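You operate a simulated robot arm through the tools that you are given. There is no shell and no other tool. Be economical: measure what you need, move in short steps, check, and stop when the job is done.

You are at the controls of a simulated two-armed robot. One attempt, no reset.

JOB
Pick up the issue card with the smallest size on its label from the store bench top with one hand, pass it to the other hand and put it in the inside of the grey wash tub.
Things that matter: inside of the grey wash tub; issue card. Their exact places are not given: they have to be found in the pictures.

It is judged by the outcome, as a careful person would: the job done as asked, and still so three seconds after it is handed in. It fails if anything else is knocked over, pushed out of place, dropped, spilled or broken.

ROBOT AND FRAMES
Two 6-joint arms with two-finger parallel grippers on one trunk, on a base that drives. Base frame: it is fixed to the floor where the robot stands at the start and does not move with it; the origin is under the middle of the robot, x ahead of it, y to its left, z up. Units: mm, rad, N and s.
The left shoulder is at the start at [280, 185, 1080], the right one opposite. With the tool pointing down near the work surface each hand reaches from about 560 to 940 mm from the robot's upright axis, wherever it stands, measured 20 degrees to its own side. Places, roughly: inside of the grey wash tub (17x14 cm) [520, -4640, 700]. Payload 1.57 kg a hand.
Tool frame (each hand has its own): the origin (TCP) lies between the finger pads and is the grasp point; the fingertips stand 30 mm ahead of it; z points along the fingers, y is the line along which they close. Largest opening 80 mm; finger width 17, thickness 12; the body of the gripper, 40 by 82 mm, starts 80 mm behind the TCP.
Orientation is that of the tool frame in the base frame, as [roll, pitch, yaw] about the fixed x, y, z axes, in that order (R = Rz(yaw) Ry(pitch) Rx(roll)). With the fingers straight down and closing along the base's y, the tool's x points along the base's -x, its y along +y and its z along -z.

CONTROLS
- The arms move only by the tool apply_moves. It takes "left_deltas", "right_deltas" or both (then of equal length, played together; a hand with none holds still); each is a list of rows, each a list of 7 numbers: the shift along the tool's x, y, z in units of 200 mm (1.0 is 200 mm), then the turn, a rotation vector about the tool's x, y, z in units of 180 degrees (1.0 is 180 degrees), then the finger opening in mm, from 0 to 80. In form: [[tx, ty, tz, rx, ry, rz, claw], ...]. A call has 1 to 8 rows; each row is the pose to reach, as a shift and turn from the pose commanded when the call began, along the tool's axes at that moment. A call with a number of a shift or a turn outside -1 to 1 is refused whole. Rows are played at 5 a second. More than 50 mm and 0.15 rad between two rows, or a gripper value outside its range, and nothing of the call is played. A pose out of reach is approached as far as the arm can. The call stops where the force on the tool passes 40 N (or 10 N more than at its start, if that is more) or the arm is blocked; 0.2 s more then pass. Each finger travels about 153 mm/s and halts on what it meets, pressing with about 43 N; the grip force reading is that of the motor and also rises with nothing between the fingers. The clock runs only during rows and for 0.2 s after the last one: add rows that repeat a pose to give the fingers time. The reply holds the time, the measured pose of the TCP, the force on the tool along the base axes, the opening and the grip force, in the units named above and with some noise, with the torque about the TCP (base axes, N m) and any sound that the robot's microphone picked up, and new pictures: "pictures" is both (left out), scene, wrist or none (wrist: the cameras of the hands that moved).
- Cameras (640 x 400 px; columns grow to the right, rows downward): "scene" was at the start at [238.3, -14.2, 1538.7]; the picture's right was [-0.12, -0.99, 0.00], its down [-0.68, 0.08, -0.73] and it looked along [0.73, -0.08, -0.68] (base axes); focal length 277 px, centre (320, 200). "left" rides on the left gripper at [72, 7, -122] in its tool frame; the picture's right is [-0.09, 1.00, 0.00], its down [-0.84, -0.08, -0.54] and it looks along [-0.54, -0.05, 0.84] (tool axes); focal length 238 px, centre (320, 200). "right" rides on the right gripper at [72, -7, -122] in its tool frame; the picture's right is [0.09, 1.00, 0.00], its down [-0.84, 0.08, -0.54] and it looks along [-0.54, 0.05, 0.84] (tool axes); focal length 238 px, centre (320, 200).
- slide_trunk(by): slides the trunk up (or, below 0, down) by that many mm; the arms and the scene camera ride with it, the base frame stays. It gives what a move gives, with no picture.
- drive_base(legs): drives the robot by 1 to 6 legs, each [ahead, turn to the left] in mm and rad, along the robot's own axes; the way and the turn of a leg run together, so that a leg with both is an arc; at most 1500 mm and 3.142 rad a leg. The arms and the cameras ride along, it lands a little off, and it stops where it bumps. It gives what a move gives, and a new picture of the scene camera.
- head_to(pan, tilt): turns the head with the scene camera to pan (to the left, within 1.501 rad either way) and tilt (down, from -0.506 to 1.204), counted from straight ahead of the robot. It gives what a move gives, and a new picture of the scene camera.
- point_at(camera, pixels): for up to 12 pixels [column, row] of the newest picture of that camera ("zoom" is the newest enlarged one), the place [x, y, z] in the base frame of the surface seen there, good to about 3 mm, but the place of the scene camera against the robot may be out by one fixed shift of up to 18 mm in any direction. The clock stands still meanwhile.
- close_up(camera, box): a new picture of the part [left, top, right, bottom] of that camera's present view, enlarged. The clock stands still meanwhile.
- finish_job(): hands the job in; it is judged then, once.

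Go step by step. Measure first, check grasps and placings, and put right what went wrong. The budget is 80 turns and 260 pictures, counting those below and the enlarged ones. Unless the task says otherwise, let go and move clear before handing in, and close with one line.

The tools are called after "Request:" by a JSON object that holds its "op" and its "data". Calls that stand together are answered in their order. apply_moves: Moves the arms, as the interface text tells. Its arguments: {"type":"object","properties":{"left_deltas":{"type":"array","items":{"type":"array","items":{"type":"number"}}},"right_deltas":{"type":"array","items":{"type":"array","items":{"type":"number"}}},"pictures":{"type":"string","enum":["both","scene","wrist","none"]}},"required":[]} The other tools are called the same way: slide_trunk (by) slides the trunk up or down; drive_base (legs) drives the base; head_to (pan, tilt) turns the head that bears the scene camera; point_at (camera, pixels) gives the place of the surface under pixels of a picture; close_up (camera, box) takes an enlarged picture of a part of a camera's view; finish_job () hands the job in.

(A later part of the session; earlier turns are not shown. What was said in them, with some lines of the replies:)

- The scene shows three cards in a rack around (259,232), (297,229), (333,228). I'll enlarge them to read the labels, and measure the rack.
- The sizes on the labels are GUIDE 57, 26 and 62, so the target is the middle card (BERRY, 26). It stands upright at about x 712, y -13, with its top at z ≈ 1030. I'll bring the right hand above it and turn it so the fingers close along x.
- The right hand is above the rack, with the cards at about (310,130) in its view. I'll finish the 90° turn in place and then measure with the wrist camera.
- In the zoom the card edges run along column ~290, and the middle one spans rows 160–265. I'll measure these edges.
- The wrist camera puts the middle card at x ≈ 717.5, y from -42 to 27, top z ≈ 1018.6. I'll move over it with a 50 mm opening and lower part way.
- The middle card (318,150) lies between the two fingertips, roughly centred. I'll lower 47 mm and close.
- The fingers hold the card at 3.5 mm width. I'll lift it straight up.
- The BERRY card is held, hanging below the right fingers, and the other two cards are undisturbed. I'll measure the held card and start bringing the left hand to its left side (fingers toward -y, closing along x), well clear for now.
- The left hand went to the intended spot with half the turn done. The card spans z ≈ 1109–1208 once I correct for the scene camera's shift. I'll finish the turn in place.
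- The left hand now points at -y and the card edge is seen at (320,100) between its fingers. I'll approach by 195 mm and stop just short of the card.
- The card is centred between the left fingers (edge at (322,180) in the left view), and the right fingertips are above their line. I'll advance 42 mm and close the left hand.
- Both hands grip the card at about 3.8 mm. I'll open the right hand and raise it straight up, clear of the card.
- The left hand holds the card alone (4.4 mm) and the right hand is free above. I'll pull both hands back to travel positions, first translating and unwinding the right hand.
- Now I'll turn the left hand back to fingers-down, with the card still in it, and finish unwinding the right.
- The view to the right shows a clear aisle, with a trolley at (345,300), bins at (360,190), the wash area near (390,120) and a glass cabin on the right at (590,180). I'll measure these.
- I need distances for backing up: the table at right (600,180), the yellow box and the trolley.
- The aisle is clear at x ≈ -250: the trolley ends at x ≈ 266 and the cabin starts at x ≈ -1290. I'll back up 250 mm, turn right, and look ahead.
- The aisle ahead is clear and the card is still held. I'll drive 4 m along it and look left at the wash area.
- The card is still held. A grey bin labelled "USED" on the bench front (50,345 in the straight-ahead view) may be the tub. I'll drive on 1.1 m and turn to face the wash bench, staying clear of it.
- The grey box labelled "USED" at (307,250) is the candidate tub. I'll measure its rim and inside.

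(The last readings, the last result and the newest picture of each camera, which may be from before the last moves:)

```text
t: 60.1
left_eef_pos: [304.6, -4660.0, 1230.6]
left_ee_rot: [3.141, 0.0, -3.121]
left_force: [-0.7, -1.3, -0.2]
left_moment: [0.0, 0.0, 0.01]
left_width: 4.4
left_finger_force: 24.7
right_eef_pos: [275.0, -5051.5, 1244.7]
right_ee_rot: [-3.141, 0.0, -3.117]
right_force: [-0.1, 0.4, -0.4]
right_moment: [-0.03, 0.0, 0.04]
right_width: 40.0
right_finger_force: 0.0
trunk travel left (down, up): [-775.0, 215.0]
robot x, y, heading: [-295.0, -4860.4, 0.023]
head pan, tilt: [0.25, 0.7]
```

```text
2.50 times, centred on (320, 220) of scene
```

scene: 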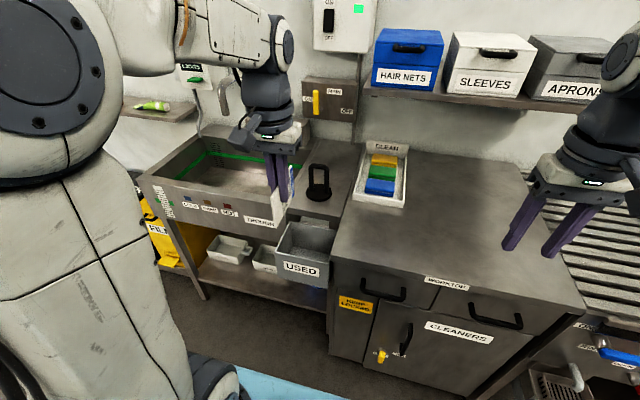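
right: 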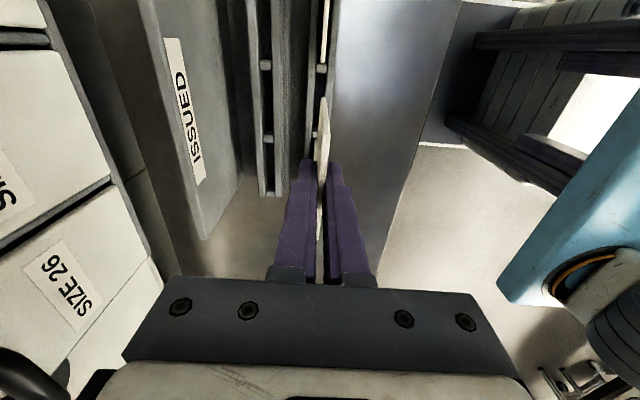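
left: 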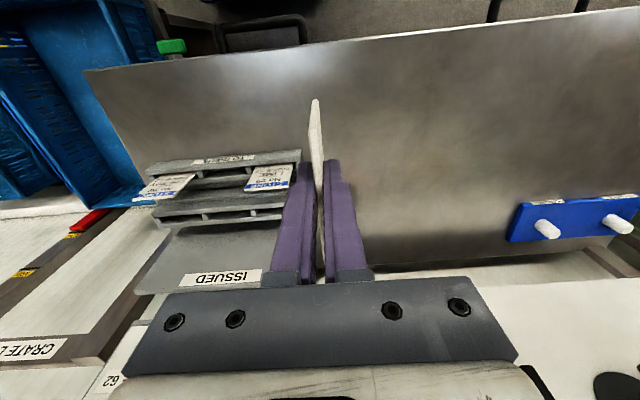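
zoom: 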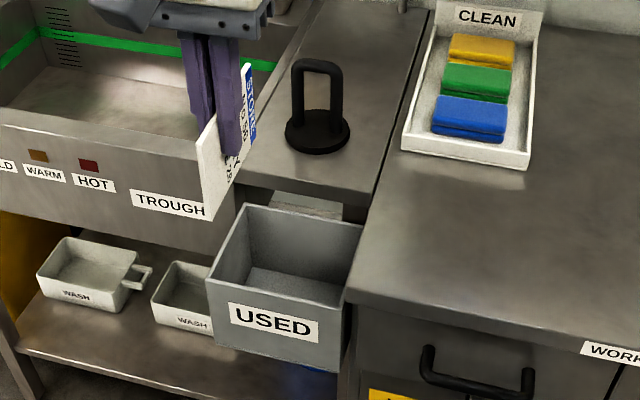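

The "USED" box matches the given place (x 450–600, y -4545 to -4725, rim z ≈ 845); the white WASH trays are other things. The tub is within left-hand reach from here, so I'll lower the trunk 200 mm, then move the left hand above the tub and measure with its wrist camera.

Request:
{"op": "slide_trunk", "data": {"by": -200}}

Request:
{"op": "apply_moves", "data": {"left_deltas": [[-0.16, 0.02, 0, 0, 0, 0, 0], [-0.33, 0.04, 0, 0, 0, 0, 0], [-0.5, 0.06, 0, 0, 0, 0, 0], [-0.66, 0.08, 0, 0, 0, 0, 0], [-0.83, 0.095, 0, 0, 0, 0, 0], [-0.95, 0.095, 0, 0, 0, 0, 0], [-0.95, 0.095, 0, 0, 0, 0, 0]], "pictures": "both"}}

```text
t: 62.3
left_eef_pos: [305.9, -4660.3, 1030.4]
left_ee_rot: [-3.141, 0.0, -3.12]
left_force: [0.6, 0.0, -0.2]
left_moment: [-0.02, 0.01, 0.03]
left_width: 4.2
left_finger_force: 24.6
right_eef_pos: [275.9, -5052.5, 1044.7]
right_ee_rot: [3.142, 0.0, -3.117]
right_force: [-0.1, -0.2, 0.0]
right_moment: [0.03, -0.02, 0.0]
right_width: 39.9
right_finger_force: 0.0
trunk travel left (down, up): [-575.0, 415.0]
robot x, y, heading: [-292.5, -4862.7, 0.022]
head pan, tilt: [0.25, 0.7]
```

```text
t: 63.9
left_eef_pos: [496.1, -4635.3, 1029.0]
left_ee_rot: [3.14, 0.0, -3.121]
left_force: [0.4, -0.5, -0.1]
left_moment: [-0.01, 0.03, -0.01]
left_width: 4.0
left_finger_force: 24.4
right_eef_pos: [274.7, -5052.3, 1043.9]
right_ee_rot: [3.141, 0.0, -3.117]
right_force: [0.0, 0.7, 0.1]
right_moment: [-0.03, -0.01, -0.03]
right_width: 40.1
right_finger_force: 0.1
trunk travel left (down, up): [-575.0, 415.0]
robot x, y, heading: [-294.4, -4860.2, 0.021]
head pan, tilt: [0.25, 0.7]
```

scene: 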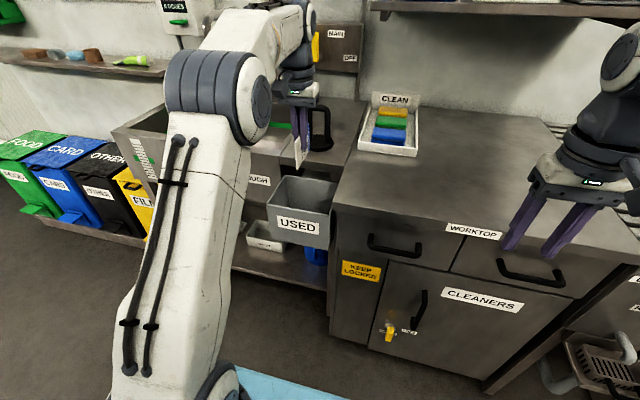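
left: 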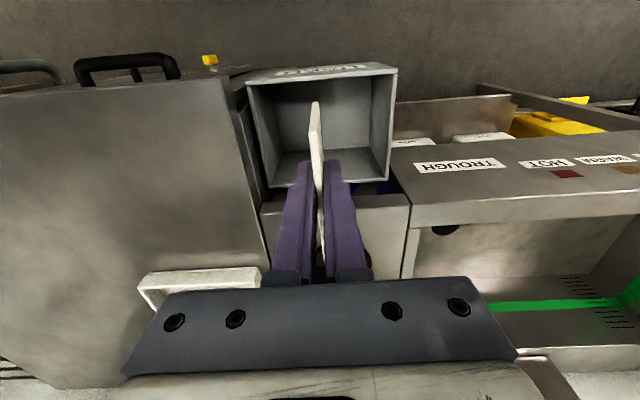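

The left wrist view shows the tub at (247–396, 70–190) below the card. I'll measure its rims and floor.

Request:
{"op": "point_at", "data": {"camera": "left", "pixels": [[248, 82], [394, 70], [272, 186], [387, 179], [254, 130], [391, 125], [290, 90], [360, 88], [290, 168], [360, 165], [290, 130], [350, 130]]}}

Request:
{"op": "close_up", "data": {"camera": "left", "box": [220, 40, 420, 290]}}

```text
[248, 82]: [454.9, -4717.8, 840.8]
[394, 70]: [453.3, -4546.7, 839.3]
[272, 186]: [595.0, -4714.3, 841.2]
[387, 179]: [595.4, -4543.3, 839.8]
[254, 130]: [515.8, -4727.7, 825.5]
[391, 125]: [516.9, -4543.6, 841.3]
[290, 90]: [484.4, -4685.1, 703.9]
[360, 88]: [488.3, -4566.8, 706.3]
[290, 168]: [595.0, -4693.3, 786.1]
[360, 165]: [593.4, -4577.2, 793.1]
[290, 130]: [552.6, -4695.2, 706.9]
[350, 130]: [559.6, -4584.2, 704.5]
```

```text
1.60 times, centred on (320, 165) of left
```

zoom: 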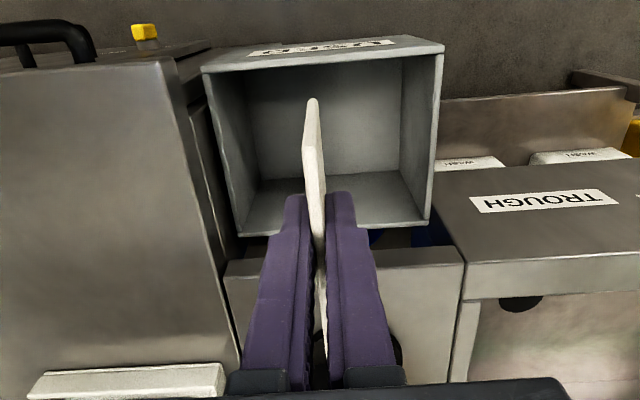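

The tub inside is x 457–592, y -4722 to -4547, floor z ≈ 705 and rim z ≈ 840. The card will span x 475–574 with the TCP at x 507, so I'll centre it and lower most of the way.

Request:
{"op": "apply_moves", "data": {"left_deltas": [[-0.055, 0.009, 0.1, 0, 0, 0, 0], [-0.055, 0.009, 0.25, 0, 0, 0, 0], [-0.055, 0.009, 0.4, 0, 0, 0, 0], [-0.055, 0.009, 0.5, 0, 0, 0, 0], [-0.055, 0.009, 0.6, 0, 0, 0, 0], [-0.055, 0.009, 0.7, 0, 0, 0, 0], [-0.055, 0.009, 0.8, 0, 0, 0, 0]], "pictures": "both"}}

```text
t: 65.5
left_eef_pos: [505.4, -4633.4, 869.5]
left_ee_rot: [-3.141, 0.0, -3.119]
left_force: [0.0, -0.3, -0.1]
left_moment: [0.0, -0.01, 0.01]
left_width: 4.2
left_finger_force: 24.8
right_eef_pos: [275.3, -5053.0, 1043.7]
right_ee_rot: [3.14, -0.001, -3.117]
right_force: [0.4, 0.1, -0.1]
right_moment: [-0.02, 0.02, 0.01]
right_width: 40.1
right_finger_force: 0.1
trunk travel left (down, up): [-575.0, 415.0]
robot x, y, heading: [-295.3, -4860.4, 0.02]
head pan, tilt: [0.25, 0.7]
```

scene: 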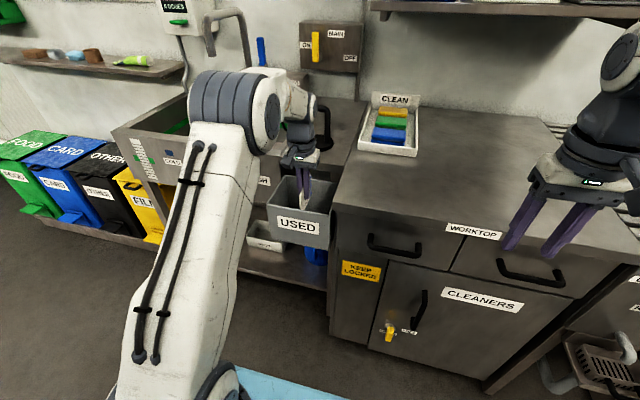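
left: 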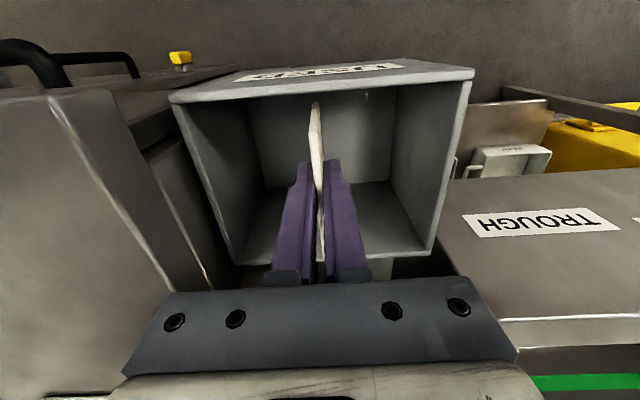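

The card is between the tub walls with space all round. I'll lower 80 mm more, to about 20 mm above the floor of the tub.

Request:
{"op": "apply_moves", "data": {"left_deltas": [[0, 0, 0.1, 0, 0, 0, 0], [0, 0, 0.2, 0, 0, 0, 0], [0, 0, 0.3, 0, 0, 0, 0], [0, 0, 0.4, 0, 0, 0, 0], [0, 0, 0.4, 0, 0, 0, 0]], "pictures": "both"}}

```text
t: 66.7
left_eef_pos: [506.5, -4636.1, 789.4]
left_ee_rot: [-3.141, 0.0, -3.12]
left_force: [0.4, -0.7, -0.1]
left_moment: [0.03, -0.02, 0.01]
left_width: 4.1
left_finger_force: 24.8
right_eef_pos: [275.4, -5051.4, 1044.0]
right_ee_rot: [3.139, 0.0, -3.116]
right_force: [-0.2, 0.2, -0.3]
right_moment: [0.04, 0.0, 0.01]
right_width: 40.0
right_finger_force: 0.0
trunk travel left (down, up): [-575.0, 415.0]
robot x, y, heading: [-298.8, -4865.7, 0.021]
head pan, tilt: [0.25, 0.7]
```

scene: 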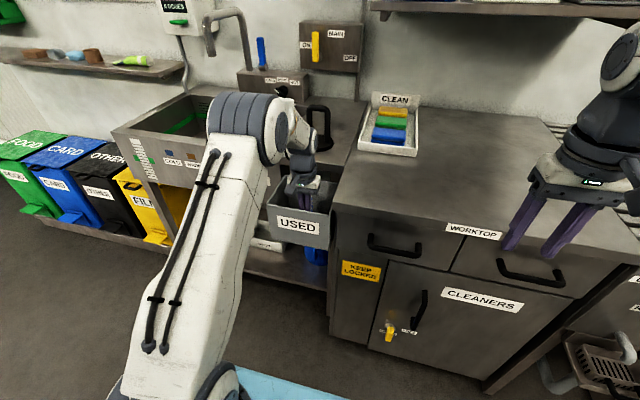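
left: 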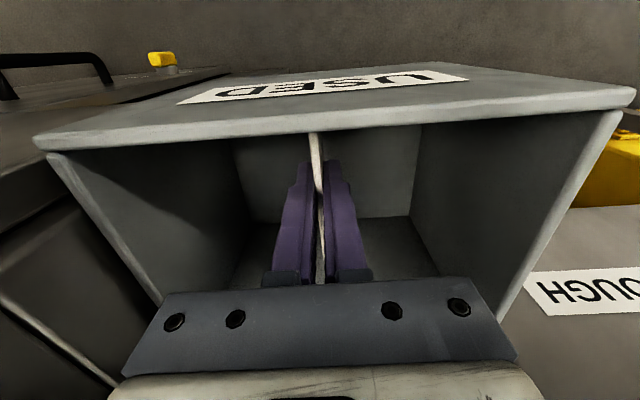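

The card hangs just above the tub floor. I'll open the hand, wait, then rise straight up.

Request:
{"op": "apply_moves", "data": {"left_deltas": [[0, 0, 0.02, 0, 0, 0, 20], [0, 0, 0.02, 0, 0, 0, 60], [0, 0, 0.02, 0, 0, 0, 60], [0, 0, 0.02, 0, 0, 0, 60], [0, 0, -0.1, 0, 0, 0, 60], [0, 0, -0.3, 0, 0, 0, 60], [0, 0, -0.5, 0, 0, 0, 60], [0, 0, -0.7, 0, 0, 0, 60]], "pictures": "both"}}

Request:
{"op": "close_up", "data": {"camera": "left", "box": [160, 40, 480, 290]}}

```text
t: 68.5
left_eef_pos: [505.0, -4634.7, 929.1]
left_ee_rot: [-3.142, -0.002, -3.121]
left_force: [0.4, 0.0, -1.0]
left_moment: [0.01, 0.0, -0.01]
left_width: 60.0
left_finger_force: 0.0
right_eef_pos: [275.4, -5051.8, 1043.7]
right_ee_rot: [3.141, 0.0, -3.116]
right_force: [0.5, -0.5, 0.5]
right_moment: [-0.01, 0.01, 0.02]
right_width: 40.1
right_finger_force: 0.0
trunk travel left (down, up): [-575.0, 415.0]
robot x, y, heading: [-299.3, -4861.1, 0.02]
head pan, tilt: [0.25, 0.7]
```

scene: 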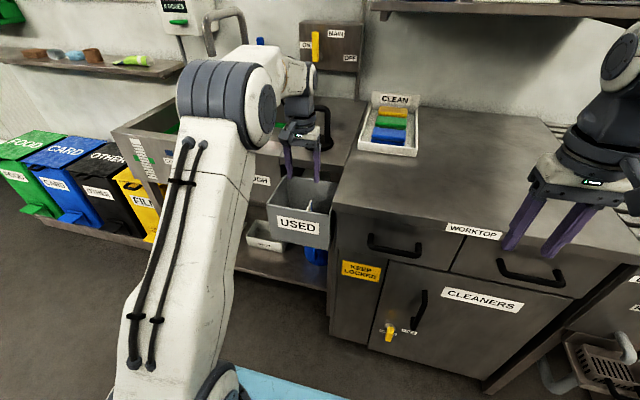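
left: 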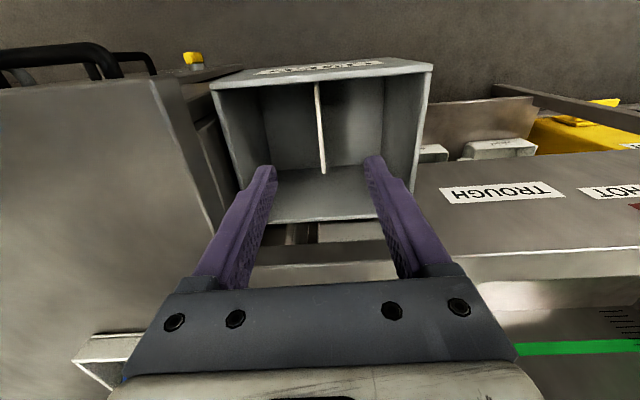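

```text
1.60 times, centred on (320, 165) of left
```

zoom: 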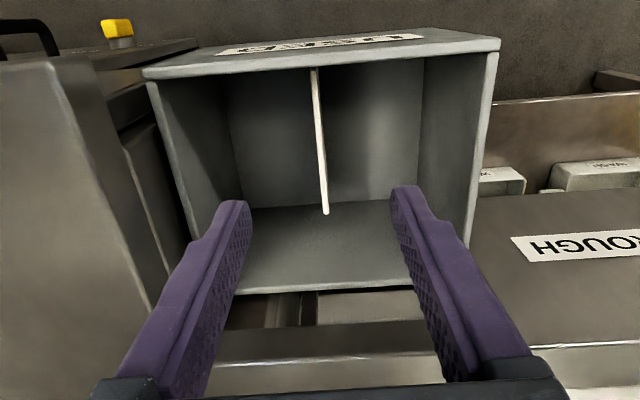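

The card is free and stands on its edge inside the tub (318,130). I'll lift the hand higher and draw it back clear, then check again.

Request:
{"op": "apply_moves", "data": {"left_deltas": [[0, 0, -0.2, 0, 0, 0, 60], [0, 0, -0.4, 0, 0, 0, 60], [0, 0, -0.5, 0, 0, 0, 60], [0.2, 0, -0.5, 0, 0, 0, 60], [0.4, 0, -0.5, 0, 0, 0, 60], [0.6, 0, -0.5, 0, 0, 0, 60], [0.8, 0, -0.5, 0, 0, 0, 60], [0.8, 0, -0.5, 0, 0, 0, 60]], "pictures": "scene"}}

Request:
{"op": "close_up", "data": {"camera": "scene", "box": [230, 140, 370, 270]}}

```text
t: 70.3
left_eef_pos: [347.1, -4640.1, 1029.0]
left_ee_rot: [-3.14, 0.0, -3.12]
left_force: [-1.0, -0.1, -0.1]
left_moment: [-0.02, 0.01, 0.02]
left_width: 59.8
left_finger_force: 0.0
right_eef_pos: [275.9, -5052.2, 1044.2]
right_ee_rot: [-3.141, -0.001, -3.115]
right_force: [-0.7, 0.1, 0.1]
right_moment: [-0.02, 0.03, -0.01]
right_width: 40.3
right_finger_force: 0.1
trunk travel left (down, up): [-575.0, 415.0]
robot x, y, heading: [-296.1, -4863.9, 0.02]
head pan, tilt: [0.25, 0.7]
```

scene: 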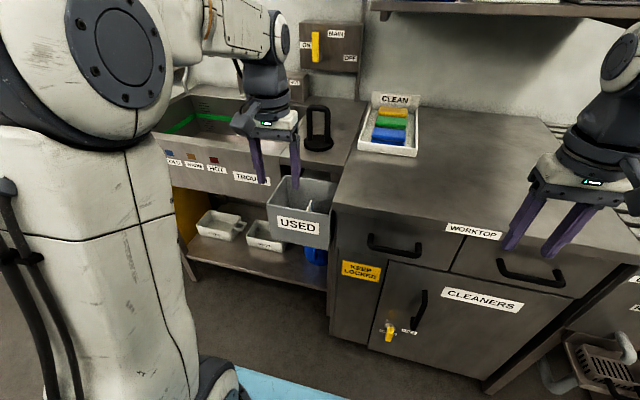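

```text
3.08 times, centred on (300, 205) of scene
```

zoom: 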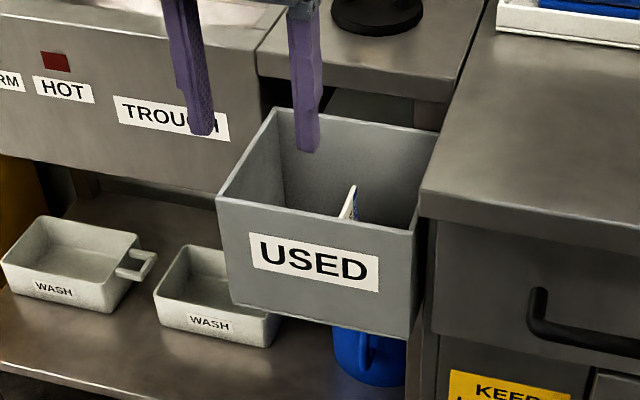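

The card is inside the grey "USED" box (348,205 in the zoom). That box matches the stated place, 17x14 cm size and floor height of 700. The hands are clear and nothing nearby has moved, so I'll hand in.

Request:
{"op": "finish_job", "data": {}}

```text
The job is handed in.
```

I picked up the BERRY card (GUIDE 26, the smallest size) with the right hand, passed it to the left and put it in the grey wash tub. When I handed in, it was standing on its edge inside the tub, and nothing else looked disturbed.
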